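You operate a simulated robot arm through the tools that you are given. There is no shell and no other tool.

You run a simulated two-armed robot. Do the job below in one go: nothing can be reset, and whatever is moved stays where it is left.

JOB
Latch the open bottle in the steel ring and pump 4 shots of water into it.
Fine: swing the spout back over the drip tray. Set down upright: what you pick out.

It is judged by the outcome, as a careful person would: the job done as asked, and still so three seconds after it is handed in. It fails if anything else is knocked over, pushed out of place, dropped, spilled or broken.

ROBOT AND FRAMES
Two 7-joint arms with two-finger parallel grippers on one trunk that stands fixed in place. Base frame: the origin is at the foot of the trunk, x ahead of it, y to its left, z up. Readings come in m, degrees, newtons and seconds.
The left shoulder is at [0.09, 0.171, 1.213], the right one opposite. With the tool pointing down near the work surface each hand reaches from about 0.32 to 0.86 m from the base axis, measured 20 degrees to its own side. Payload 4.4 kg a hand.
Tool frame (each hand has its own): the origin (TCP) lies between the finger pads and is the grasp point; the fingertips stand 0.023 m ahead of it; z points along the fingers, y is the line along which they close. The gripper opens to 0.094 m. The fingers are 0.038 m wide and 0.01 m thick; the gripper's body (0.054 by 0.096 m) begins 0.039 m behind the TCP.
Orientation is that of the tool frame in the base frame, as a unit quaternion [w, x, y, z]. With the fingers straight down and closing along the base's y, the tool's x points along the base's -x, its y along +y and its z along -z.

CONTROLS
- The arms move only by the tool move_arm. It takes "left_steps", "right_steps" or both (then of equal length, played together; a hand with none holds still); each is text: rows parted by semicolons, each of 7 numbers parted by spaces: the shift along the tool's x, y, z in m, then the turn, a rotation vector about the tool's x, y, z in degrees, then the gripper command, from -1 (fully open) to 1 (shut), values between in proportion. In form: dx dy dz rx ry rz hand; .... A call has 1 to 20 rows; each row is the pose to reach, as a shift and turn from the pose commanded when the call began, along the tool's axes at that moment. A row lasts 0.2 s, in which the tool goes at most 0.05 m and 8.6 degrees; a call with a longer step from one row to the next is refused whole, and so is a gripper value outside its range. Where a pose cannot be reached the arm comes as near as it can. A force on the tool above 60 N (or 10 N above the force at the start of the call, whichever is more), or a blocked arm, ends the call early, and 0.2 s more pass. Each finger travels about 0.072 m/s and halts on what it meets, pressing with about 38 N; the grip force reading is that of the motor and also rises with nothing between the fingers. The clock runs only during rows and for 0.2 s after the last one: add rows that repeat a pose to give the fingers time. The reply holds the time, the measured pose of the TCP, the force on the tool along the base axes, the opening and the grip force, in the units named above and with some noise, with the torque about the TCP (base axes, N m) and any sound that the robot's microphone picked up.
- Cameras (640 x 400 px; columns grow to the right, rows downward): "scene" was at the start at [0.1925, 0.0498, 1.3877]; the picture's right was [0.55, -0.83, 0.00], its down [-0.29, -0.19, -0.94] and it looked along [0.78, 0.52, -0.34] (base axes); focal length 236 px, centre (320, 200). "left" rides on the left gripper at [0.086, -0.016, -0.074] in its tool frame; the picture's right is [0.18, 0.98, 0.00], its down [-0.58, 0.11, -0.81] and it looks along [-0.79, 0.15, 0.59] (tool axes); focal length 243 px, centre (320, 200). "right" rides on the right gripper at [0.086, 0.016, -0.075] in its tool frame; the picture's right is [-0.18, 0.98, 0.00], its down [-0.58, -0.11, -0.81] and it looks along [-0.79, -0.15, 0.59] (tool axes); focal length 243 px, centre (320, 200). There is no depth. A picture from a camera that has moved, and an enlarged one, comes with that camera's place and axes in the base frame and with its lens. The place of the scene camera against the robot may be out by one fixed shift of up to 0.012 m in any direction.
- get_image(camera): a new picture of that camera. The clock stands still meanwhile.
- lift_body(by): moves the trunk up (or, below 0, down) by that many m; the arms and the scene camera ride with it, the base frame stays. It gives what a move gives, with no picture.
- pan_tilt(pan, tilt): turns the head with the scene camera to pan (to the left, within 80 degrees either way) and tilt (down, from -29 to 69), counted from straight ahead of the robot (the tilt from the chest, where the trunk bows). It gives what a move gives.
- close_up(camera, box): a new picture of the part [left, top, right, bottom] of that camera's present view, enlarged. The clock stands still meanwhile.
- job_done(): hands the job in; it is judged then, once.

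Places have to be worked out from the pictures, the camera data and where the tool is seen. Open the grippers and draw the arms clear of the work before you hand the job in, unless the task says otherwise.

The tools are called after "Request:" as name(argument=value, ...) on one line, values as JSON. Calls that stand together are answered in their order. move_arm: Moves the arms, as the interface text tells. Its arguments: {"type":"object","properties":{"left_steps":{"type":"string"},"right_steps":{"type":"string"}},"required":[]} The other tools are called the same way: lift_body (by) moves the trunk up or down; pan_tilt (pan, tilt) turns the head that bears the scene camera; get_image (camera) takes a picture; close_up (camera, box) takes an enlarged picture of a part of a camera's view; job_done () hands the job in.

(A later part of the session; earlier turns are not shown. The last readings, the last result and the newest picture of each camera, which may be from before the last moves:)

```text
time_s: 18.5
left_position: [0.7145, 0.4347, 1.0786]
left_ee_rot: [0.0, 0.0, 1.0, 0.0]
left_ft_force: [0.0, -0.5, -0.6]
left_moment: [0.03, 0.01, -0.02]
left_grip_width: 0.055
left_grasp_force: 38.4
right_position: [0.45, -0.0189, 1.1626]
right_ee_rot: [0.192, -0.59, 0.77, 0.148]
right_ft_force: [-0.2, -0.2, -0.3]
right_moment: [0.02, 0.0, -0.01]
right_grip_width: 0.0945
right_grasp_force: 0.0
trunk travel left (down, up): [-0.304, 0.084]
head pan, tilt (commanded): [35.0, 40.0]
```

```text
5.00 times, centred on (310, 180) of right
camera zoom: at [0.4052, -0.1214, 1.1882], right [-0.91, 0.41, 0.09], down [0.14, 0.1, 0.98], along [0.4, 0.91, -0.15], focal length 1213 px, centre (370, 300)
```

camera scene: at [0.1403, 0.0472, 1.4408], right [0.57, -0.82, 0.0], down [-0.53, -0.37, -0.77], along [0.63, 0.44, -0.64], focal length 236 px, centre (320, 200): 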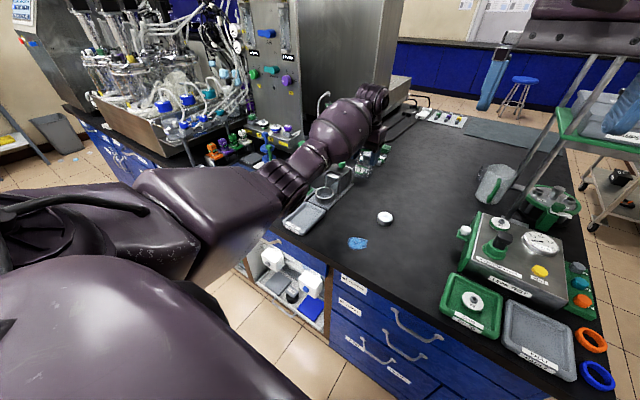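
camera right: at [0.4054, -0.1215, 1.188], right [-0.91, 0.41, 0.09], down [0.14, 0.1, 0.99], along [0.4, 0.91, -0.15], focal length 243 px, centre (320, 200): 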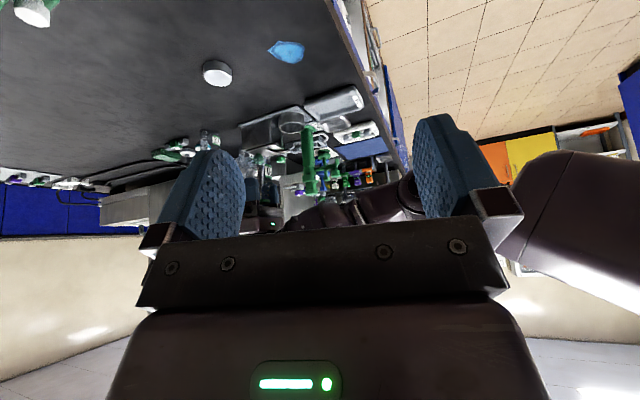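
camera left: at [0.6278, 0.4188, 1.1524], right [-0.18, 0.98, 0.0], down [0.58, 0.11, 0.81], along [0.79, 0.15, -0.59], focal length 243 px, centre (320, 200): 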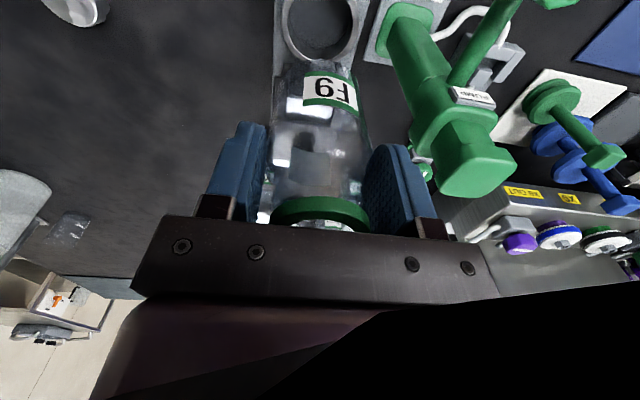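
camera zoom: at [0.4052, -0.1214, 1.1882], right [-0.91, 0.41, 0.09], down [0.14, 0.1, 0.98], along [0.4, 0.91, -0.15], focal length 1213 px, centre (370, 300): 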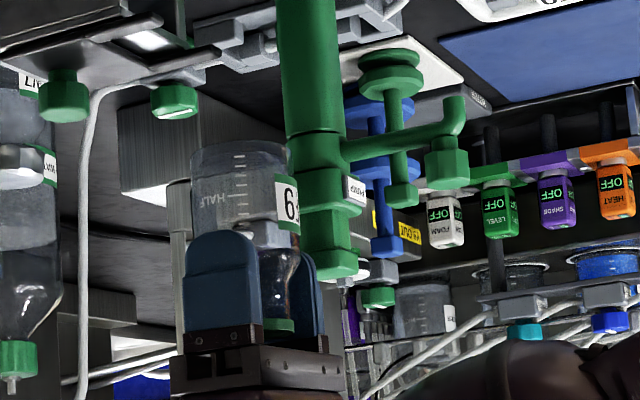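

Bottle base sits roughly 0.065–0.08 below the TCP, collar ~0.022 above it; body axis is centred in y. I tilt the right camera up a little more so that it shows both the spout and the left forearm during the descent.

Request:
move_arm(right_steps="0 0 0 0 -7 0 -1; 0 0 0 0 -13 0 -1; 0 0 0 0 -13 0 -1")

Request:
get_image(camera="right")

Request:
close_up(camera="right", box=[240, 60, 420, 215])

```text
time_s: 19.3
left_position: [0.7159, 0.4342, 1.0778]
left_ee_rot: [0.001, 0.0, 1.0, -0.001]
left_ft_force: [0.9, -1.4, -1.5]
left_moment: [0.01, -0.03, 0.0]
left_grip_width: 0.0546
left_grasp_force: 37.6
right_position: [0.4503, -0.0196, 1.1639]
right_ee_rot: [0.278, -0.57, 0.743, 0.214]
right_ft_force: [0.9, 0.2, 0.7]
right_moment: [-0.01, -0.01, 0.01]
right_grip_width: 0.0942
right_grasp_force: 0.0
trunk travel left (down, up): [-0.304, 0.084]
head pan, tilt (commanded): [35.0, 40.0]
```

```text
taken
camera right: at [0.4039, -0.124, 1.1626], right [-0.91, 0.39, 0.12], down [0.08, -0.12, 0.99], along [0.4, 0.91, 0.07], focal length 243 px, centre (320, 200)
```

right: 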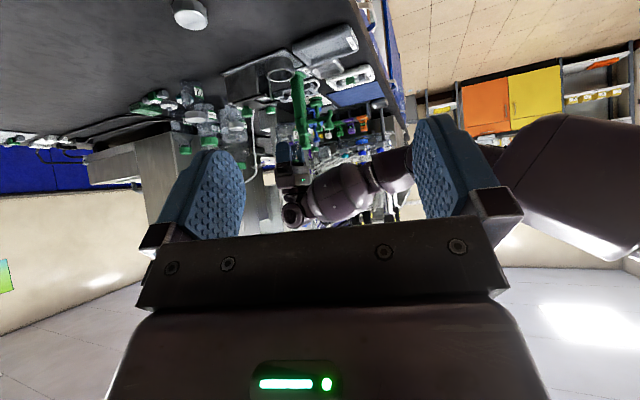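

```text
2.58 times, centred on (330, 138) of right
camera zoom: at [0.4039, -0.124, 1.1626], right [-0.91, 0.39, 0.12], down [0.08, -0.12, 0.99], along [0.4, 0.91, 0.07], focal length 626 px, centre (294, 361)
```

zoom: 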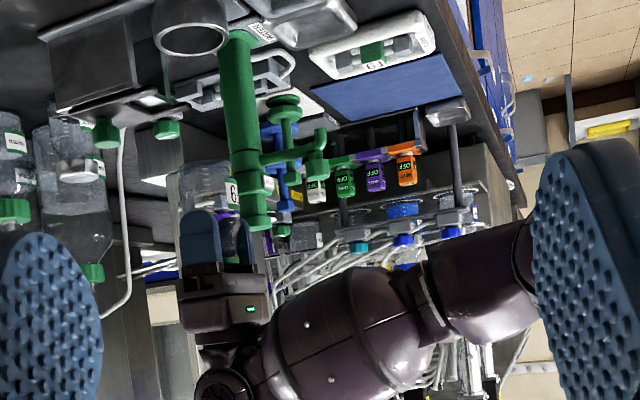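

The right camera shows the forearm bulge at about (0.586, 0.42, 1.19), beside rather than above the spout, so there's some sideways room. I go down part way (bottle still above the ring) with x trimmed to 0.7135, then look again.

Request:
move_arm(left_steps="0.001 0 0.03 0 0 0 1; 0.001 0 0.06 0 0 0 1; 0.001 0 0.078 0 0 0 1; 0.001 0 0.078 0 0 0 1")

Request:
close_up(camera="right", box=[240, 60, 420, 215])

Request:
close_up(camera="scene", box=[200, 70, 420, 260])

Request:
get_image(camera="left")

```text
time_s: 20.3
left_position: [0.7119, 0.4346, 1.0009]
left_ee_rot: [0.0, 0.0, 1.0, 0.001]
left_ft_force: [-0.2, 0.2, -1.4]
left_moment: [0.06, 0.03, 0.0]
left_grip_width: 0.0543
left_grasp_force: 37.7
right_position: [0.4484, -0.0182, 1.1648]
right_ee_rot: [0.279, -0.57, 0.743, 0.213]
right_ft_force: [0.1, -0.3, 0.0]
right_moment: [-0.03, 0.02, 0.0]
right_grip_width: 0.0943
right_grasp_force: 0.0
trunk travel left (down, up): [-0.304, 0.084]
head pan, tilt (commanded): [35.0, 40.0]
```

```text
2.58 times, centred on (330, 138) of right
camera zoom: at [0.4038, -0.1241, 1.1627], right [-0.91, 0.39, 0.12], down [0.08, -0.12, 0.99], along [0.4, 0.91, 0.07], focal length 626 px, centre (294, 361)
```

zoom: 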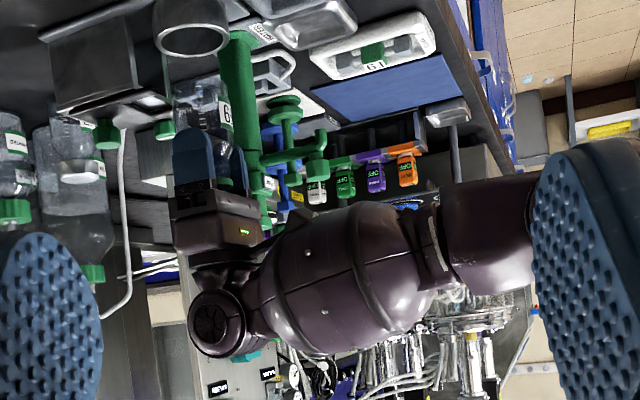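

```text
2.11 times, centred on (310, 165) of scene
camera zoom: at [0.14, 0.0471, 1.4409], right [0.57, -0.82, 0.0], down [-0.53, -0.37, -0.77], along [0.63, 0.44, -0.64], focal length 497 px, centre (341, 274)
```

zoom: 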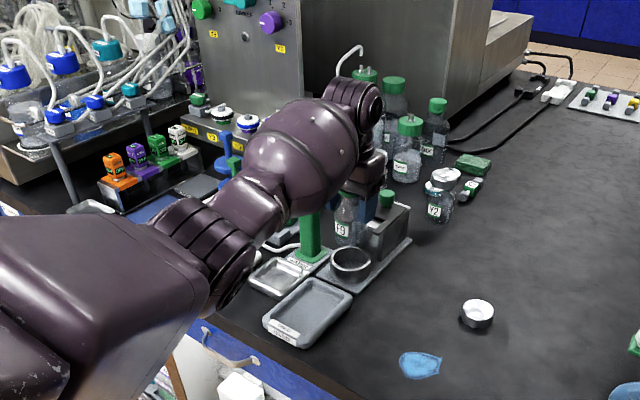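

```text
taken
camera left: at [0.6248, 0.419, 1.0752], right [-0.18, 0.98, 0.0], down [0.58, 0.11, 0.81], along [0.79, 0.15, -0.59], focal length 243 px, centre (320, 200)
```

left: 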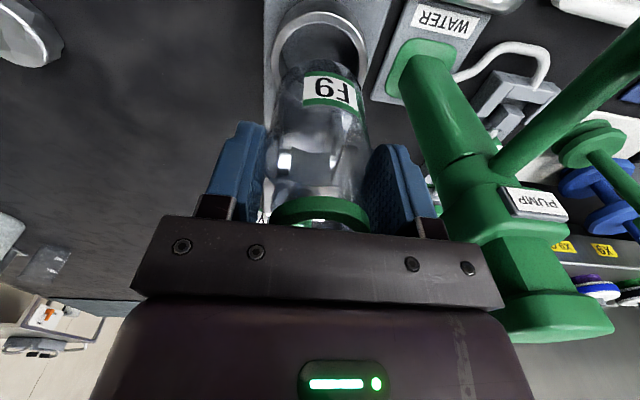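

In this pose the bottle is centred on the ring in y; the forearm is about 2 cm clear of the spout sideways. I zoom in from the right to check the bottle's fore-aft alignment with the ring.

Request:
close_up(camera="right", box=[275, 60, 345, 150])

Request:
close_up(camera="left", box=[240, 0, 400, 110])

Request:
close_up(camera="scene", box=[310, 160, 370, 220])

```text
4.44 times, centred on (310, 105) of right
camera zoom: at [0.4038, -0.1241, 1.1627], right [-0.91, 0.39, 0.12], down [0.08, -0.12, 0.99], along [0.4, 0.91, 0.07], focal length 1078 px, centre (364, 622)
```

zoom: 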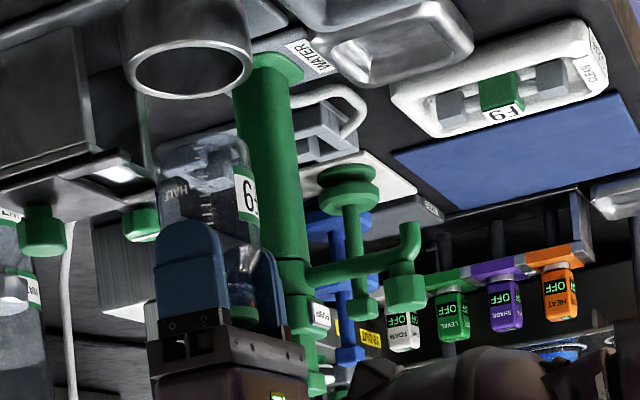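

```text
3.64 times, centred on (320, 55) of left
camera zoom: at [0.6248, 0.419, 1.0752], right [-0.18, 0.98, 0.0], down [0.58, 0.11, 0.81], along [0.79, 0.15, -0.59], focal length 882 px, centre (320, 727)
```

zoom: 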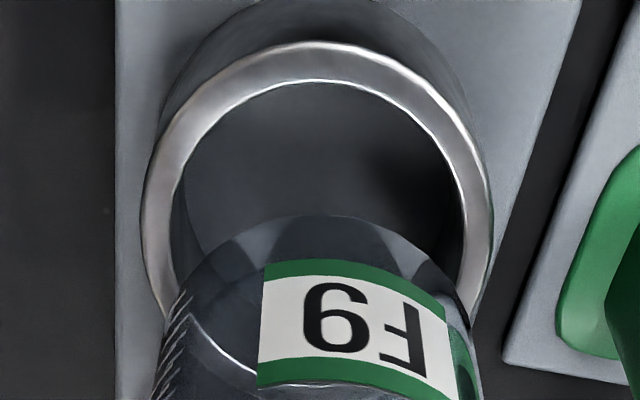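

```text
6.67 times, centred on (340, 190) of scene
camera zoom: at [0.14, 0.0471, 1.4409], right [0.57, -0.82, 0.0], down [-0.53, -0.37, -0.77], along [0.63, 0.44, -0.64], focal length 1575 px, centre (187, 267)
```

zoom: 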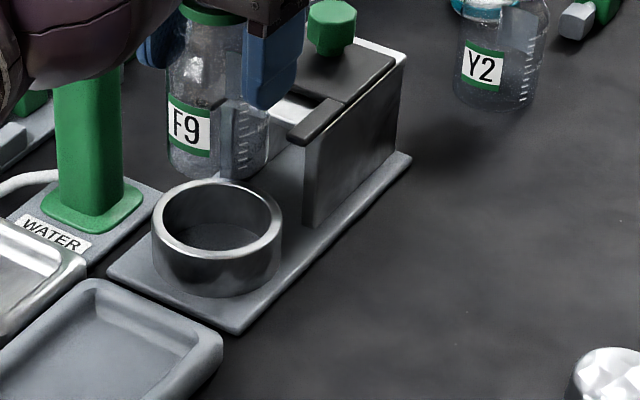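

Request:
close_up(camera="right", box=[285, 60, 325, 100])

Request:
close_up(camera="left", box=[255, 30, 385, 110])

```text
10.00 times, centred on (305, 80) of right
camera zoom: at [0.4038, -0.1241, 1.1627], right [-0.91, 0.39, 0.12], down [0.08, -0.12, 0.99], along [0.4, 0.91, 0.07], focal length 2426 px, centre (470, 1400)
```

zoom: 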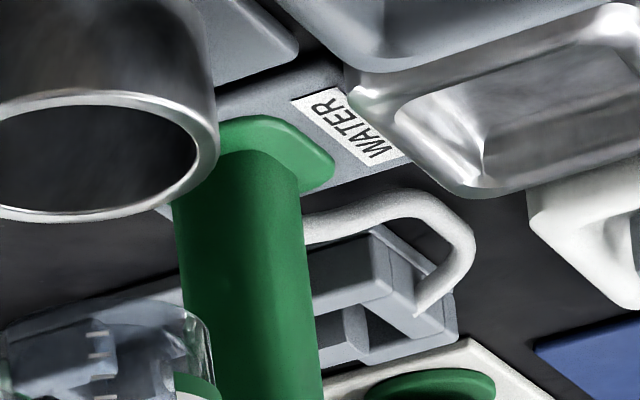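

```text
4.92 times, centred on (320, 70) of left
camera zoom: at [0.6248, 0.419, 1.0752], right [-0.18, 0.98, 0.0], down [0.58, 0.11, 0.81], along [0.79, 0.15, -0.59], focal length 1194 px, centre (320, 840)
```

zoom: 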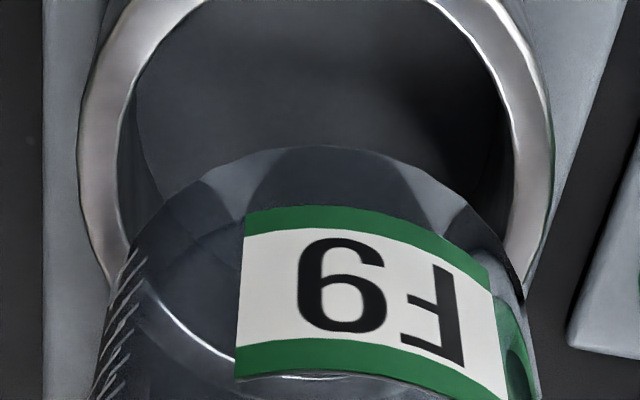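

Request:
close_up(camera="right", box=[268, 60, 308, 100])

```text
10.00 times, centred on (288, 80) of right
camera zoom: at [0.4038, -0.1241, 1.1627], right [-0.91, 0.39, 0.12], down [0.08, -0.12, 0.99], along [0.4, 0.91, 0.07], focal length 2426 px, centre (640, 1400)
```

zoom: 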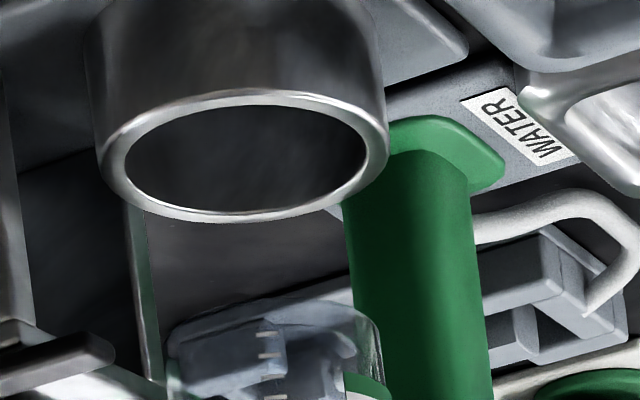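

The measured offset is small: the bottle sits about 1.7 mm behind the ring centre and matches in y; ring inner width is ~0.063 against 0.055 for the bottle. I shift forward 1.8 mm and lower it partly into the ring, watching forces.

Request:
move_arm(left_steps="-0.0018 0 0 0 0 0 1; -0.0018 0 0.012 0 0 0 1; -0.0018 0 0.024 0 0 0 1; -0.0018 0 0.036 0 0 0 1; -0.0018 0 0.044 0 0 0 1; -0.0018 0 0.044 0 0 0 1")

Request:
close_up(camera="right", box=[240, 60, 420, 215])

Request:
close_up(camera="scene", box=[280, 140, 380, 230])

Request:
get_image(camera="left")

```text
time_s: 21.7
left_position: [0.7139, 0.4337, 0.9566]
left_ee_rot: [0.0, -0.001, 1.0, 0.001]
left_ft_force: [0.3, 0.2, -1.1]
left_moment: [0.0, 0.0, 0.0]
left_grip_width: 0.0547
left_grasp_force: 37.7
right_position: [0.4496, -0.0197, 1.1642]
right_ee_rot: [0.279, -0.569, 0.744, 0.213]
right_ft_force: [-0.1, 0.4, 0.5]
right_moment: [-0.04, -0.02, -0.01]
right_grip_width: 0.0939
right_grasp_force: 0.2
trunk travel left (down, up): [-0.304, 0.084]
head pan, tilt (commanded): [35.0, 40.0]
```

```text
2.58 times, centred on (330, 138) of right
camera zoom: at [0.404, -0.1241, 1.1626], right [-0.91, 0.39, 0.12], down [0.08, -0.12, 0.99], along [0.4, 0.91, 0.07], focal length 626 px, centre (294, 361)
```

zoom: 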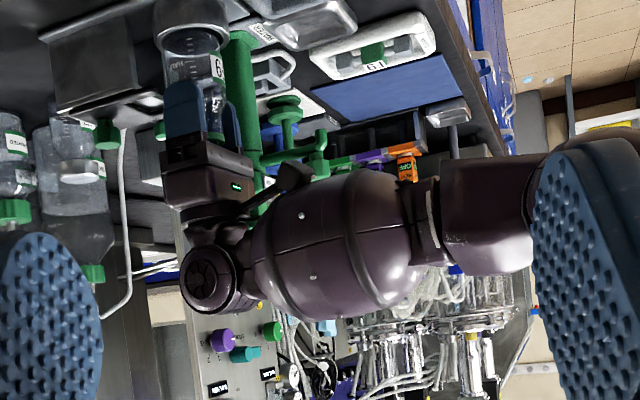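

```text
4.44 times, centred on (330, 185) of scene
camera zoom: at [0.1403, 0.0472, 1.4409], right [0.57, -0.82, 0.0], down [-0.53, -0.37, -0.77], along [0.63, 0.44, -0.64], focal length 1050 px, centre (276, 267)
```

zoom: 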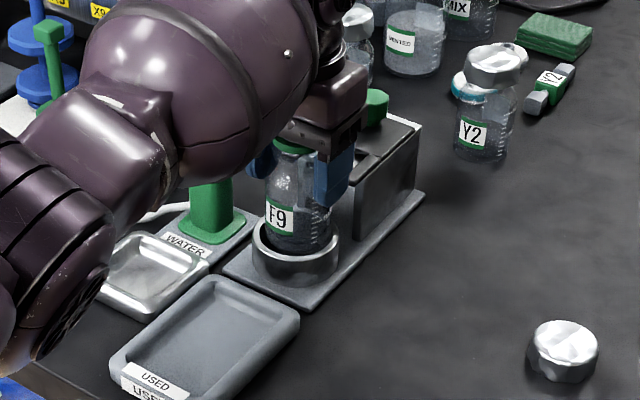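

```text
taken
camera left: at [0.627, 0.4181, 1.0315], right [-0.18, 0.98, 0.0], down [0.58, 0.11, 0.81], along [0.79, 0.15, -0.59], focal length 243 px, centre (320, 200)
```

left: 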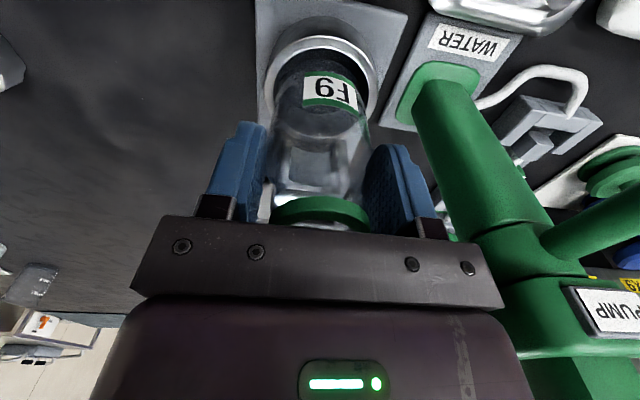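

The bottle's base is entering the ring with an even gap all round and no force. I keep lowering in small steps.

Request:
move_arm(left_steps="0 0 0.006 0 0 0 1; 0 0 0.012 0 0 0 1; 0 0 0.017 0 0 0 1; 0 0 0.021 0 0 0 1; 0 0 0.021 0 0 0 1")

Request:
close_up(camera="right", box=[240, 60, 420, 215])

Request:
close_up(camera="scene", box=[300, 150, 370, 220])

```text
time_s: 22.9
left_position: [0.7146, 0.4341, 0.9349]
left_ee_rot: [0.0, 0.0, 1.0, 0.0]
left_ft_force: [-1.9, 0.6, -1.1]
left_moment: [0.0, 0.06, 0.04]
left_grip_width: 0.0548
left_grasp_force: 38.1
right_position: [0.4489, -0.0191, 1.1639]
right_ee_rot: [0.279, -0.569, 0.744, 0.213]
right_ft_force: [0.3, -0.8, 0.3]
right_moment: [-0.01, -0.01, 0.03]
right_grip_width: 0.0941
right_grasp_force: 0.0
trunk travel left (down, up): [-0.304, 0.084]
head pan, tilt (commanded): [35.0, 40.0]
```

```text
2.58 times, centred on (330, 138) of right
camera zoom: at [0.4039, -0.1241, 1.1626], right [-0.91, 0.39, 0.12], down [0.08, -0.12, 0.99], along [0.4, 0.91, 0.07], focal length 626 px, centre (294, 361)
```

zoom: 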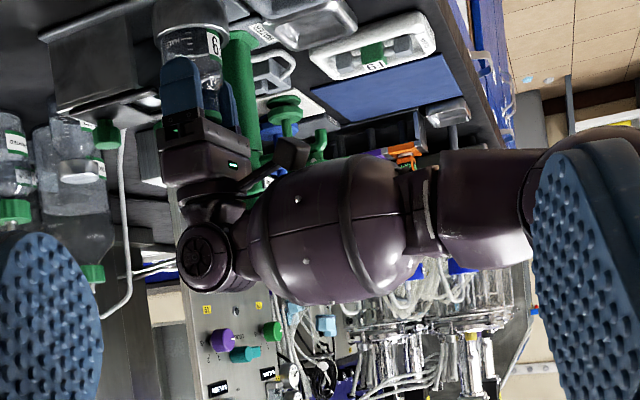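

```text
5.71 times, centred on (335, 185) of scene
camera zoom: at [0.1401, 0.0472, 1.4409], right [0.57, -0.82, 0.0], down [-0.53, -0.37, -0.77], along [0.63, 0.44, -0.64], focal length 1350 px, centre (234, 286)
```

zoom: 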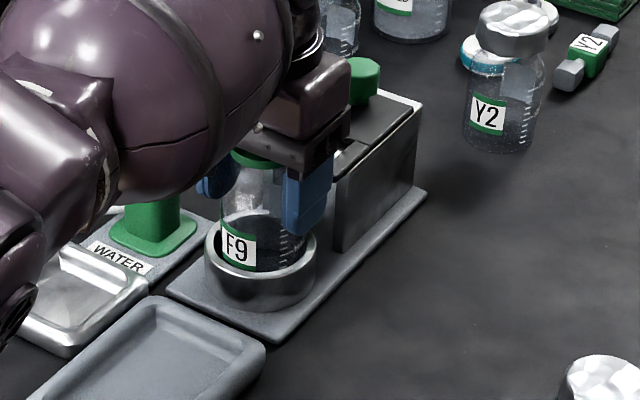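

Still free (no vertical load). I lower a further 1 cm gently and check for the base touching.

Request:
move_arm(left_steps="0 0 0.003 0 0 0 1; 0 0 0.006 0 0 0 1; 0 0 0.008 0 0 0 1; 0 0 0.008 0 0 0 1")

```text
time_s: 23.9
left_position: [0.7161, 0.435, 0.9285]
left_ee_rot: [0.0, 0.0, 1.0, -0.001]
left_ft_force: [-4.0, -0.3, 4.7]
left_moment: [-0.09, 0.29, -0.01]
left_grip_width: 0.0546
left_grasp_force: 38.4
right_position: [0.4485, -0.0191, 1.1641]
right_ee_rot: [0.278, -0.57, 0.743, 0.213]
right_ft_force: [-0.5, 0.0, 0.4]
right_moment: [0.0, 0.03, 0.04]
right_grip_width: 0.0941
right_grasp_force: 0.0
trunk travel left (down, up): [-0.304, 0.084]
head pan, tilt (commanded): [35.0, 40.0]
```

Fz has risen to about 5 N with a small −x push, so the base is touching. I check the pictures before letting go.

Request:
get_image(camera="left")

Request:
close_up(camera="right", box=[260, 60, 340, 130])

Request:
close_up(camera="scene", box=[315, 160, 365, 210])

```text
taken
camera left: at [0.6277, 0.4185, 1.0034], right [-0.18, 0.98, 0.0], down [0.58, 0.11, 0.81], along [0.79, 0.15, -0.59], focal length 243 px, centre (320, 200)
```

left: 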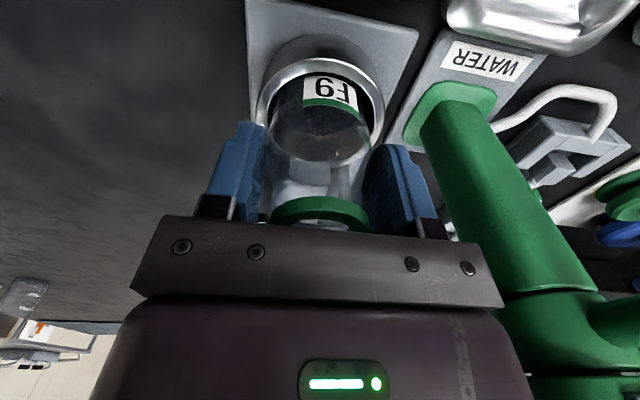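

```text
5.71 times, centred on (300, 95) of right
camera zoom: at [0.4032, -0.1242, 1.1629], right [-0.91, 0.39, 0.12], down [0.08, -0.12, 0.99], along [0.4, 0.91, 0.07], focal length 1386 px, centre (434, 800)
```

zoom: 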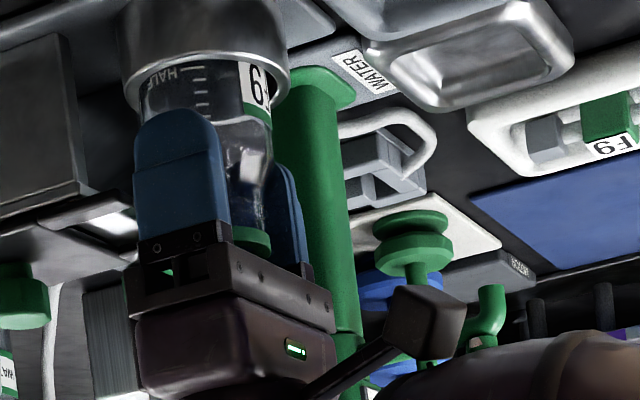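

```text
8.00 times, centred on (340, 185) of scene
camera zoom: at [0.1393, 0.047, 1.441], right [0.57, -0.82, 0.0], down [-0.53, -0.37, -0.77], along [0.63, 0.44, -0.64], focal length 1890 px, centre (160, 320)
```

zoom: 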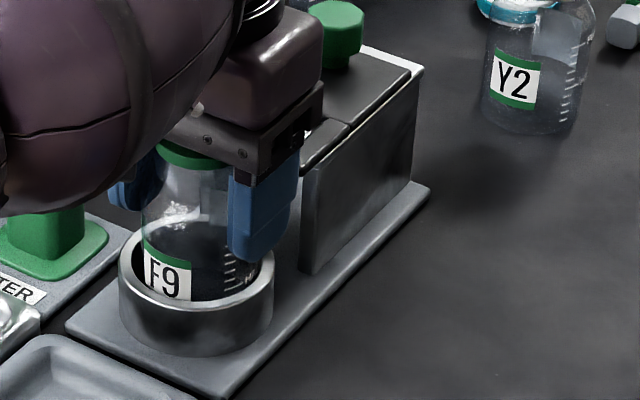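

The base may be rubbing the ring's far wall. I ease 1.5 mm back toward me at the same height and read the forces.

Request:
move_arm(left_steps="0.0008 0 0 0 0 0 1; 0.0015 0 0 0 0 0 1; 0.0015 0 0 0 0 0 1")

```text
time_s: 24.7
left_position: [0.7144, 0.4341, 0.928]
left_ee_rot: [0.001, 0.0, 1.0, 0.0]
left_ft_force: [1.5, -0.4, 4.3]
left_moment: [-0.06, 0.01, 0.03]
left_grip_width: 0.0547
left_grasp_force: 38.3
right_position: [0.449, -0.0191, 1.1643]
right_ee_rot: [0.278, -0.57, 0.744, 0.213]
right_ft_force: [0.9, -0.7, 0.0]
right_moment: [0.0, 0.0, -0.03]
right_grip_width: 0.094
right_grasp_force: 0.1
trunk travel left (down, up): [-0.304, 0.084]
head pan, tilt (commanded): [35.0, 40.0]
```

The sideways force is gone and 4 N of vertical load remains. I press 2 mm further to confirm it is seated on the floor.

Request:
move_arm(left_steps="0 0 0.001 0 0 0 1; 0 0 0.002 0 0 0 1; 0 0 0.002 0 0 0 1")

```text
time_s: 25.5
left_position: [0.7138, 0.4338, 0.9293]
left_ee_rot: [0.002, -0.001, 1.0, 0.0]
left_ft_force: [1.1, -2.0, 15.0]
left_moment: [-0.23, 0.12, 0.01]
left_grip_width: 0.0547
left_grasp_force: 38.0
right_position: [0.4482, -0.0198, 1.1643]
right_ee_rot: [0.279, -0.571, 0.742, 0.214]
right_ft_force: [-0.3, 0.4, -0.1]
right_moment: [-0.03, 0.04, 0.01]
right_grip_width: 0.0942
right_grasp_force: 0.2
trunk travel left (down, up): [-0.304, 0.084]
head pan, tilt (commanded): [35.0, 40.0]
```

Seated: 15 N with no further travel (floor about 7 mm above the table). I relieve the pressure and open the fingers.

Request:
move_arm(left_steps="0 0 -0.001 0 0 0 1; 0 0 -0.002 0 0 0 1; 0 0 -0.002 0 0 0 0; 0 0 -0.002 0 0 0 -0.6; 0 0 -0.002 0 0 0 -1; 0 0 -0.002 0 0 0 -1; 0 0 -0.002 0 0 0 -1")

Request:
get_image(camera="left")

Request:
close_up(camera="right", box=[260, 60, 340, 130])

```text
time_s: 27.1
left_position: [0.7145, 0.435, 0.9283]
left_ee_rot: [0.0, 0.001, 1.0, 0.0]
left_ft_force: [-0.2, 0.7, 0.5]
left_moment: [0.0, 0.01, 0.01]
left_grip_width: 0.0937
left_grasp_force: 0.0
right_position: [0.4494, -0.0198, 1.164]
right_ee_rot: [0.278, -0.569, 0.744, 0.213]
right_ft_force: [-1.2, -0.4, 0.6]
right_moment: [-0.02, -0.01, 0.0]
right_grip_width: 0.0939
right_grasp_force: 0.0
trunk travel left (down, up): [-0.304, 0.084]
head pan, tilt (commanded): [35.0, 40.0]
```

```text
taken
camera left: at [0.6266, 0.4194, 1.0026], right [-0.18, 0.98, 0.0], down [0.58, 0.11, 0.81], along [0.79, 0.15, -0.59], focal length 243 px, centre (320, 200)
```

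left: 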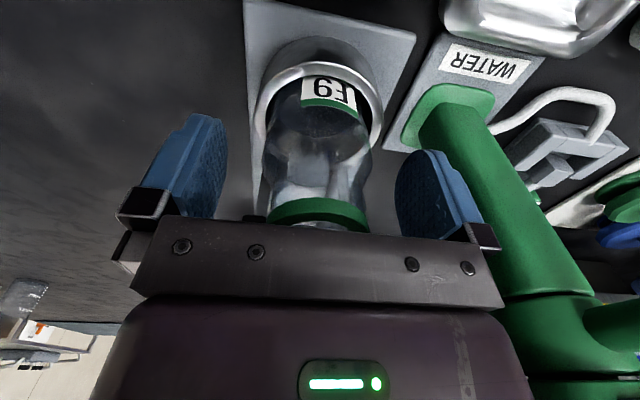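

```text
5.71 times, centred on (300, 95) of right
camera zoom: at [0.404, -0.124, 1.1626], right [-0.91, 0.39, 0.12], down [0.08, -0.12, 0.99], along [0.4, 0.91, 0.07], focal length 1386 px, centre (434, 800)
```

zoom: 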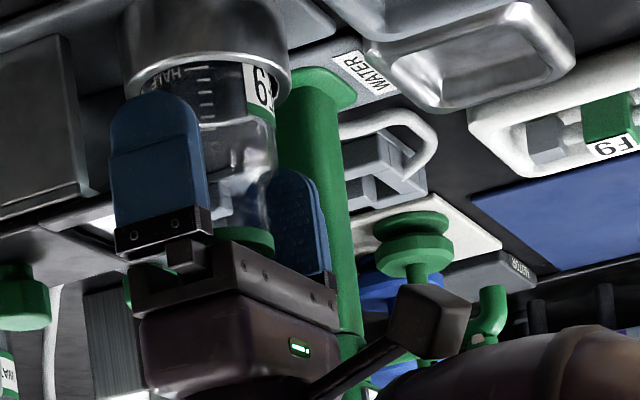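

The bottle stands upright in the ring, fingers clear. I rise straight up.

Request:
move_arm(left_steps="0 0 -0.03 0 0 0 -1; 0 0 -0.07 0 0 0 -1; 0 0 -0.11 0 0 0 -1; 0 0 -0.15 0 0 0 -1; 0 0 -0.19 0 0 0 -1")

Request:
get_image(camera="left")

Request:
close_up(camera="right", box=[240, 60, 340, 150])

Request:
close_up(camera="scene", box=[280, 130, 400, 230])

```text
time_s: 28.3
left_position: [0.7135, 0.4346, 1.1211]
left_ee_rot: [0.0, 0.0, 1.0, 0.0]
left_ft_force: [-0.4, -0.2, -0.4]
left_moment: [0.0, -0.04, 0.02]
left_grip_width: 0.0938
left_grasp_force: 0.2
right_position: [0.4483, -0.0187, 1.1638]
right_ee_rot: [0.279, -0.57, 0.743, 0.213]
right_ft_force: [0.3, -0.2, -0.1]
right_moment: [0.02, -0.01, -0.03]
right_grip_width: 0.0938
right_grasp_force: 0.2
trunk travel left (down, up): [-0.304, 0.084]
head pan, tilt (commanded): [35.0, 40.0]
```

```text
taken
camera left: at [0.6263, 0.4186, 1.1948], right [-0.18, 0.98, 0.0], down [0.58, 0.11, 0.81], along [0.79, 0.15, -0.59], focal length 243 px, centre (320, 200)
```

left: 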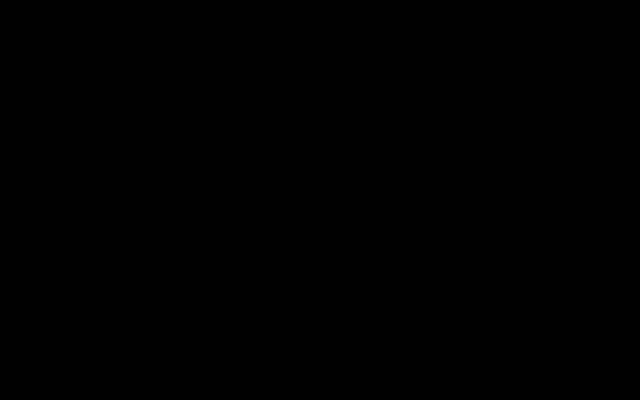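

```text
4.44 times, centred on (290, 105) of right
camera zoom: at [0.4035, -0.1244, 1.1628], right [-0.91, 0.39, 0.12], down [0.08, -0.12, 0.99], along [0.4, 0.91, 0.07], focal length 1078 px, centre (453, 622)
```

zoom: 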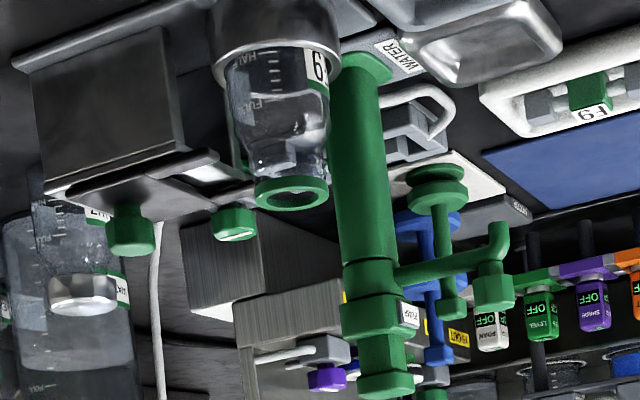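

```text
4.00 times, centred on (340, 180) of scene
camera zoom: at [0.1396, 0.0467, 1.441], right [0.57, -0.82, 0.0], down [-0.53, -0.37, -0.77], along [0.63, 0.44, -0.64], focal length 945 px, centre (240, 280)
```

zoom: 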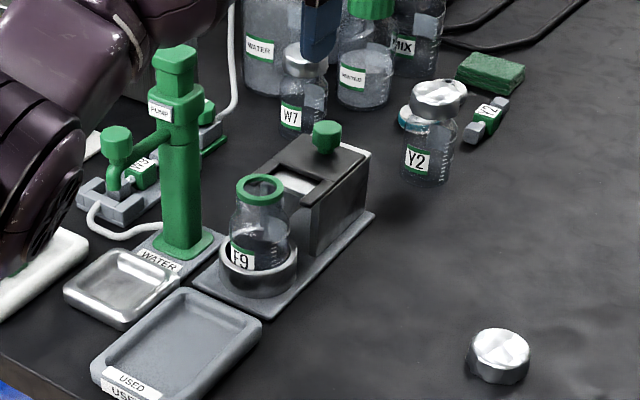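

The ring now holds the bottle; next is the latch: pull the green knob of the fork slide (top ≈ (0.833, 0.4345, 0.964), plate top 0.933) toward the bottle. I lower the trunk a bit for reach, then pitch the hand 15° forward and bring it above the knob.

Request:
lift_body(by=-0.04)

Request:
move_arm(left_steps="-0.03 0 0 0 -5 0 -1; -0.06 0 0 0 -10 0 -1; -0.09 0 0 0 -15 0 -1; -0.116 0 0.01 0 -15 0 -1; -0.116 0 0.03 0 -15 0 -1; -0.116 0 0.03 0 -15 0 -1")

Request:
get_image(camera="left")

Request:
close_up(camera="right", box=[220, 60, 400, 215])

Request:
close_up(camera="scene", box=[200, 70, 420, 260])

```text
time_s: 29.1
left_position: [0.7127, 0.4332, 1.0803]
left_ee_rot: [0.001, 0.0, 1.0, 0.0]
left_ft_force: [-1.0, 0.7, 0.4]
left_moment: [0.0, 0.01, 0.0]
left_grip_width: 0.0942
left_grasp_force: 0.2
right_position: [0.4489, -0.0208, 1.1256]
right_ee_rot: [0.278, -0.571, 0.743, 0.213]
right_ft_force: [-0.4, -0.9, 0.0]
right_moment: [-0.02, 0.01, 0.02]
right_grip_width: 0.094
right_grasp_force: 0.1
trunk travel left (down, up): [-0.264, 0.124]
head pan, tilt (commanded): [35.0, 40.0]
```

```text
time_s: 30.5
left_position: [0.8259, 0.4315, 1.0509]
left_ee_rot: [0.132, 0.001, 0.991, 0.0]
left_ft_force: [-0.2, -0.2, -0.3]
left_moment: [0.03, -0.03, -0.01]
left_grip_width: 0.0938
left_grasp_force: 0.0
left hand out of reach, approached as far as the arm can: row 5, 6
right_position: [0.4478, -0.0199, 1.1227]
right_ee_rot: [0.278, -0.57, 0.743, 0.214]
right_ft_force: [-0.5, -0.3, -0.1]
right_moment: [-0.01, 0.02, -0.03]
right_grip_width: 0.0938
right_grasp_force: 0.0
trunk travel left (down, up): [-0.264, 0.124]
head pan, tilt (commanded): [35.0, 40.0]
```

```text
taken
camera left: at [0.7222, 0.416, 1.0997], right [-0.18, 0.98, -0.05], down [0.35, 0.11, 0.93], along [0.92, 0.15, -0.36], focal length 243 px, centre (320, 200)
```

left: 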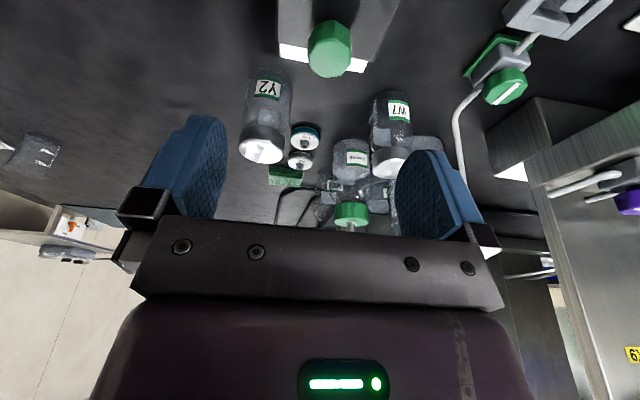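

```text
2.58 times, centred on (310, 138) of right
camera zoom: at [0.4028, -0.1254, 1.1229], right [-0.91, 0.39, 0.12], down [0.08, -0.12, 0.99], along [0.4, 0.91, 0.07], focal length 626 px, centre (346, 361)
```

zoom: 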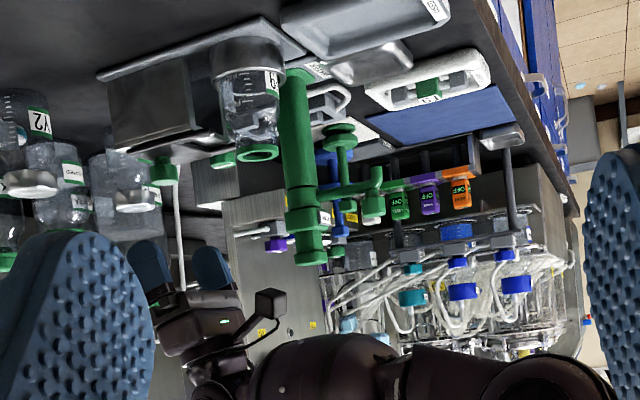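

```text
2.11 times, centred on (310, 165) of scene
camera zoom: at [0.1562, 0.0456, 1.3992], right [0.57, -0.82, 0.0], down [-0.53, -0.37, -0.77], along [0.63, 0.44, -0.64], focal length 497 px, centre (341, 274)
```

zoom: 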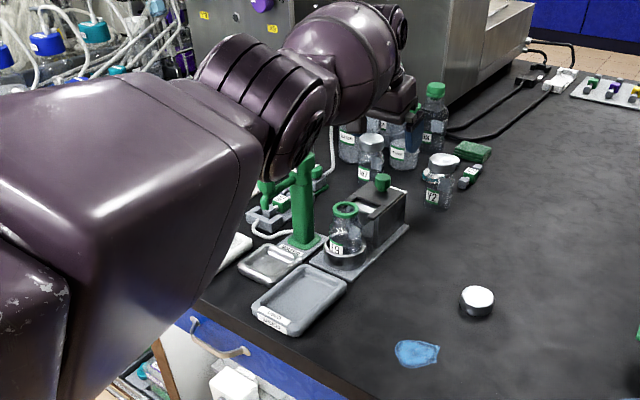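

The arm falls slightly short at this trunk height. I retreat up and back, lower the trunk 0.10 m (which also brings the shoulder forward), and then go in again.

Request:
move_arm(left_steps="0.018 0 -0.031 0 0 0 -1; 0.035 0 -0.061 0 0 0 -1; 0.053 0 -0.092 0 0 0 -1; 0.0707 0 -0.1225 0 0 0 -1; 0.0707 0 -0.1225 0 0 0 -1", right_steps="0 0 -0.02 0 0 0 -1; 0 0 -0.04 0 0 0 -1; 0 0 -0.06 0 0 0 -1; 0 0 -0.06 0 0 0 -1; 0 0 -0.06 0 0 0 -1")

Request:
lift_body(by=-0.1)

Request:
get_image(camera="scene")

Request:
close_up(camera="right", box=[220, 60, 400, 215])

```text
time_s: 31.7
left_position: [0.7262, 0.4327, 1.1486]
left_ee_rot: [0.13, 0.0, 0.991, 0.0]
left_ft_force: [0.5, 0.0, 0.5]
left_moment: [0.02, -0.03, 0.03]
left_grip_width: 0.094
left_grasp_force: 0.0
right_position: [0.4391, -0.0574, 1.169]
right_ee_rot: [0.277, -0.571, 0.743, 0.213]
right_ft_force: [0.1, -0.3, -0.5]
right_moment: [0.01, -0.01, 0.02]
right_grip_width: 0.0938
right_grasp_force: 0.1
trunk travel left (down, up): [-0.264, 0.124]
head pan, tilt (commanded): [35.0, 40.0]
```

```text
time_s: 33.1
left_position: [0.7246, 0.4329, 1.0521]
left_ee_rot: [0.132, 0.0, 0.991, 0.0]
left_ft_force: [0.4, 0.6, 0.8]
left_moment: [0.03, -0.02, 0.02]
left_grip_width: 0.0941
left_grasp_force: 0.1
right_position: [0.4471, -0.0569, 1.0488]
right_ee_rot: [0.255, -0.563, 0.752, 0.23]
right_ft_force: [-1.0, 0.0, 0.6]
right_moment: [-0.05, -0.01, -0.01]
right_grip_width: 0.0939
right_grasp_force: 0.1
trunk travel left (down, up): [-0.164, 0.224]
head pan, tilt (commanded): [35.0, 40.0]
```

```text
taken
camera scene: at [0.2373, 0.0472, 1.2906], right [0.57, -0.82, 0.0], down [-0.53, -0.37, -0.77], along [0.63, 0.44, -0.64], focal length 236 px, centre (320, 200)
```

scene: 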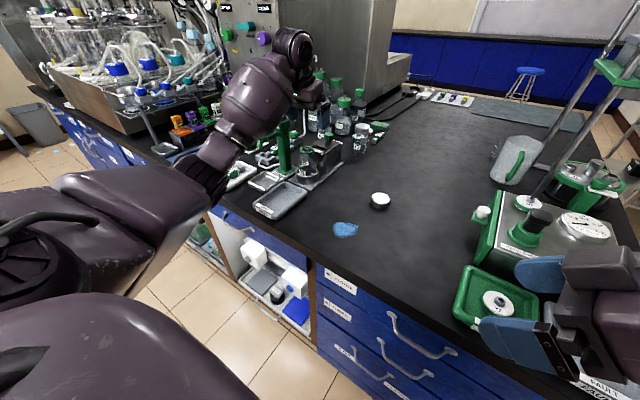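

```text
2.58 times, centred on (310, 138) of right
camera zoom: at [0.4019, -0.162, 1.0507], right [-0.9, 0.39, 0.18], down [0.14, -0.12, 0.98], along [0.4, 0.91, 0.05], focal length 626 px, centre (346, 361)
```

zoom: 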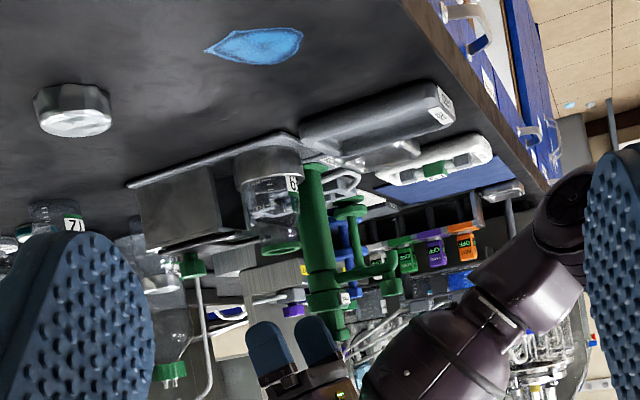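

Trunk is at −0.06 with the shoulder forward, left hand at (0.725, 0.433, 1.052). I raise the right hand a little for safety and advance the left hand over the knob, stopping above it.

Request:
move_arm(left_steps="-0.0338 0.0005 0.0091 0 0 0 -1; -0.0676 0.001 0.0181 0 0 0 -1; -0.1014 0.0015 0.0272 0 0 0 -1; -0.0957 0.0015 0.0484 0 0 0 -1; -0.0957 0.0015 0.0484 0 0 0 -1", right_steps="-0.0129 0.0012 -0.0153 0 0 0 -1; -0.0257 0.0023 -0.0306 0 0 0 -1; -0.0386 0.0035 -0.0459 0 0 0 -1; -0.0386 0.0035 -0.0459 0 0 0 -1; -0.0386 0.0035 -0.0459 0 0 0 -1")

Request:
get_image(camera="left")

Request:
close_up(camera="right", box=[220, 60, 400, 215])

Request:
close_up(camera="scene", box=[200, 70, 420, 260])

```text
time_s: 34.3
left_position: [0.8295, 0.4355, 1.0278]
left_ee_rot: [0.13, 0.001, 0.991, 0.0]
left_ft_force: [-0.5, 0.2, -0.5]
left_moment: [0.01, -0.01, 0.02]
left_grip_width: 0.094
left_grasp_force: 0.1
right_position: [0.4485, -0.0583, 1.1087]
right_ee_rot: [0.254, -0.563, 0.752, 0.231]
right_ft_force: [0.0, 0.4, 0.0]
right_moment: [-0.01, -0.02, 0.02]
right_grip_width: 0.0938
right_grasp_force: 0.0
trunk travel left (down, up): [-0.164, 0.224]
head pan, tilt (commanded): [35.0, 40.0]
```

```text
taken
camera left: at [0.7262, 0.4194, 1.0768], right [-0.18, 0.98, -0.05], down [0.35, 0.11, 0.93], along [0.92, 0.15, -0.37], focal length 243 px, centre (320, 200)
```

left: 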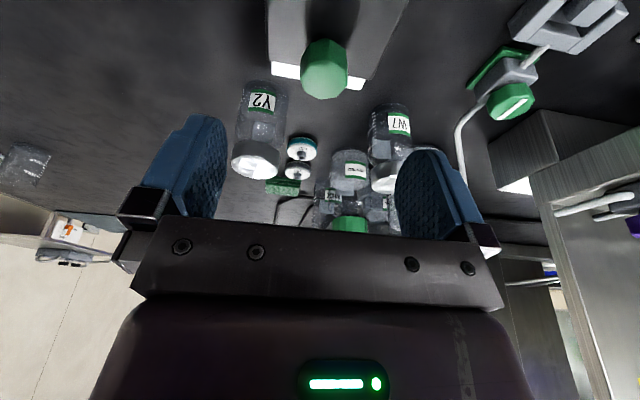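

```text
2.58 times, centred on (310, 138) of right
camera zoom: at [0.4033, -0.1633, 1.109], right [-0.9, 0.39, 0.18], down [0.14, -0.12, 0.98], along [0.4, 0.91, 0.05], focal length 626 px, centre (346, 361)
```

zoom: 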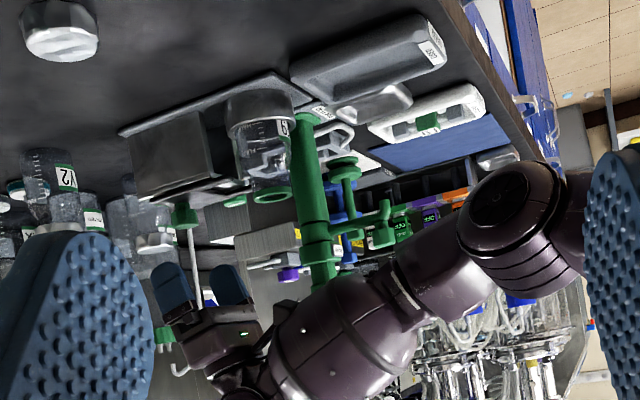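

```text
2.11 times, centred on (310, 165) of scene
camera zoom: at [0.2387, 0.047, 1.29], right [0.57, -0.82, 0.0], down [-0.53, -0.37, -0.77], along [0.63, 0.44, -0.64], focal length 497 px, centre (341, 274)
```

zoom: 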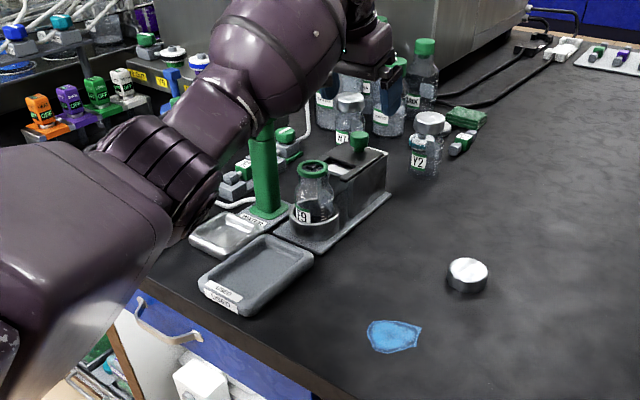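

Request:
close_up(camera="left", box=[250, 0, 410, 120])

Request:
close_up(camera="right", box=[255, 90, 325, 160])

```text
3.33 times, centred on (330, 60) of left
camera zoom: at [0.7262, 0.4194, 1.0768], right [-0.18, 0.98, -0.05], down [0.35, 0.11, 0.93], along [0.92, 0.15, -0.37], focal length 809 px, centre (287, 667)
```

zoom: 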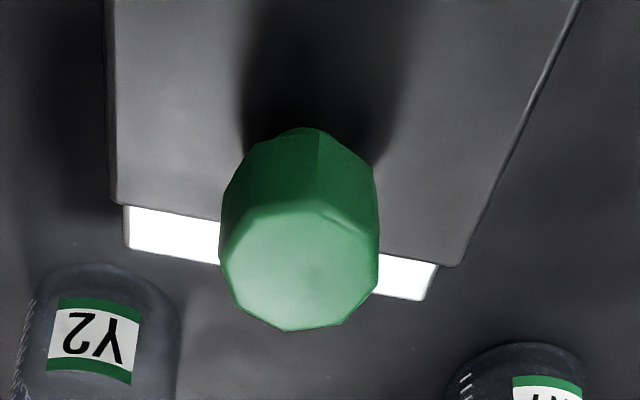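

```text
5.71 times, centred on (290, 125) of right
camera zoom: at [0.4033, -0.1633, 1.109], right [-0.9, 0.39, 0.18], down [0.14, -0.12, 0.98], along [0.4, 0.91, 0.05], focal length 1386 px, centre (491, 629)
```

zoom: 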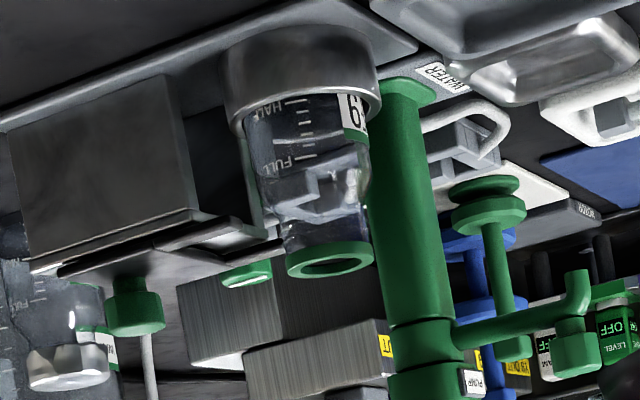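

The knob head is at about (0.831, 0.4345), z 0.938–0.963, 27 mm wide. I lower the open fingers around it, keeping the tips above the slide plate (0.933).

Request:
move_arm(left_steps="0.006 -0.0005 0.02 0 0 0 -1; 0.012 -0.001 0.039 0 0 0 -1; 0.0182 -0.001 0.0583 0 0 0 -1; 0.0182 -0.001 0.0583 0 0 0 -1")

Request:
get_image(camera="left")

Request:
close_up(camera="right", box=[220, 60, 400, 215])

Request:
close_up(camera="scene", box=[280, 70, 400, 190])

```text
time_s: 35.3
left_position: [0.8265, 0.4335, 0.9649]
left_ee_rot: [0.131, 0.001, 0.991, 0.0]
left_ft_force: [0.3, -0.6, 0.7]
left_moment: [0.02, 0.03, 0.0]
left_grip_width: 0.094
left_grasp_force: 0.0
right_position: [0.4481, -0.0579, 1.1071]
right_ee_rot: [0.254, -0.563, 0.752, 0.232]
right_ft_force: [-0.4, 0.3, -1.0]
right_moment: [-0.01, 0.0, -0.03]
right_grip_width: 0.0941
right_grasp_force: 0.0
trunk travel left (down, up): [-0.164, 0.224]
head pan, tilt (commanded): [35.0, 40.0]
```

```text
taken
camera left: at [0.7222, 0.4181, 1.0153], right [-0.18, 0.98, -0.05], down [0.35, 0.11, 0.93], along [0.92, 0.15, -0.37], focal length 243 px, centre (320, 200)
```

left: 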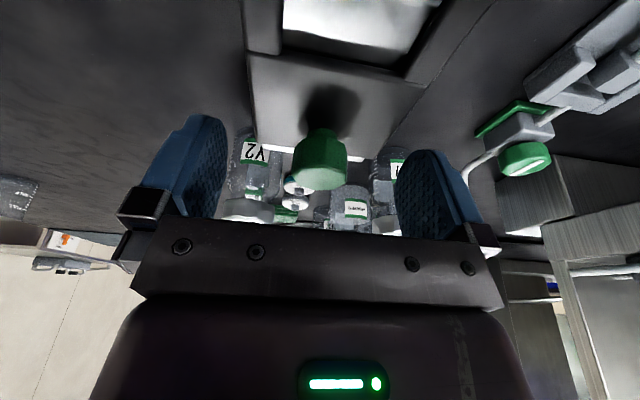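

```text
2.58 times, centred on (310, 138) of right
camera zoom: at [0.4034, -0.1633, 1.1089], right [-0.9, 0.39, 0.18], down [0.15, -0.12, 0.98], along [0.4, 0.91, 0.05], focal length 626 px, centre (346, 361)
```

zoom: 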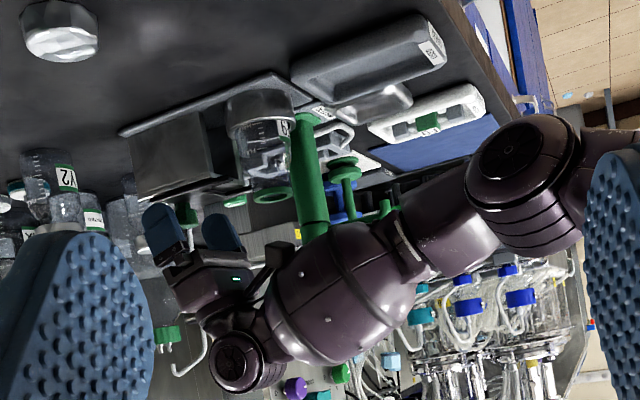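

```text
3.33 times, centred on (340, 130) of scene
camera zoom: at [0.2389, 0.047, 1.29], right [0.57, -0.82, 0.0], down [-0.53, -0.37, -0.77], along [0.63, 0.44, -0.64], focal length 788 px, centre (253, 433)
```

zoom: 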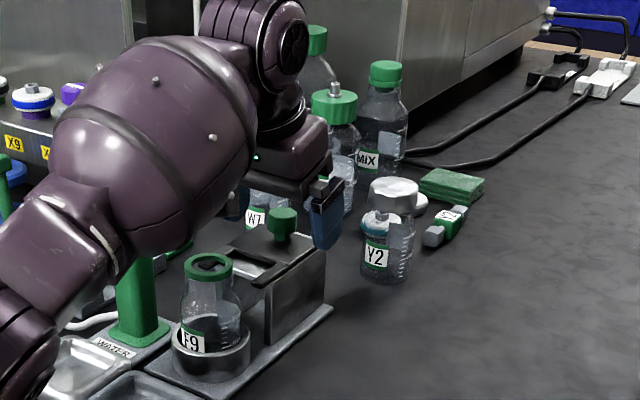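

Fingers straddle the knob with no contact. I close on it.

Request:
move_arm(left_steps="0 0 0 0 0 0 0; 0 0 0 0 0 0 1; 0 0 0 0 0 0 1; 0 0 0 0 0 0 1; 0 0 0 0 0 0 1")

Request:
get_image(camera="left")

Request:
close_up(camera="scene", box=[300, 110, 380, 190])

```text
time_s: 36.5
left_position: [0.8274, 0.4345, 0.9649]
left_ee_rot: [0.13, 0.0, 0.992, 0.0]
left_ft_force: [-0.1, 3.4, 0.5]
left_moment: [0.1, 0.11, 0.04]
left_grip_width: 0.0275
left_grasp_force: 45.0
right_position: [0.449, -0.0575, 1.1061]
right_ee_rot: [0.253, -0.563, 0.752, 0.231]
right_ft_force: [-0.1, -0.5, 0.2]
right_moment: [-0.02, -0.01, 0.03]
right_grip_width: 0.094
right_grasp_force: 0.1
trunk travel left (down, up): [-0.164, 0.224]
head pan, tilt (commanded): [35.0, 40.0]
```

```text
taken
camera left: at [0.7224, 0.4188, 1.015], right [-0.18, 0.98, -0.05], down [0.35, 0.11, 0.93], along [0.92, 0.15, -0.37], focal length 243 px, centre (320, 200)
```

left: 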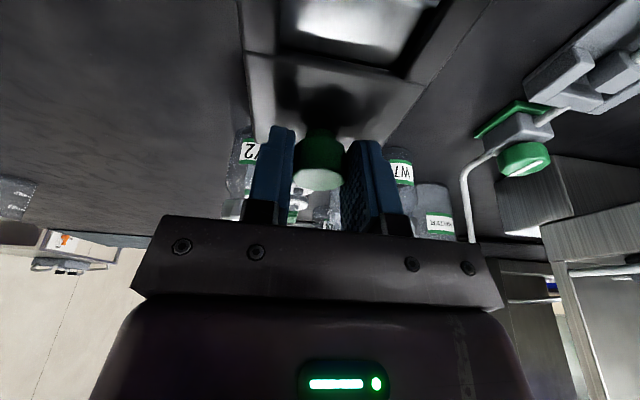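

```text
5.00 times, centred on (340, 150) of scene
camera zoom: at [0.2392, 0.0474, 1.2899], right [0.57, -0.82, 0.0], down [-0.53, -0.37, -0.77], along [0.63, 0.44, -0.64], focal length 1181 px, centre (220, 450)
```

zoom: 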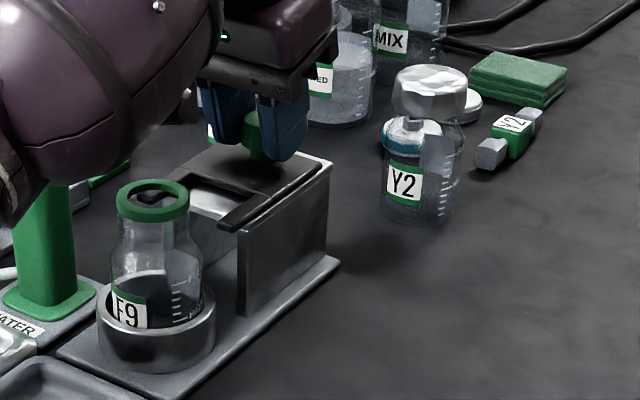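

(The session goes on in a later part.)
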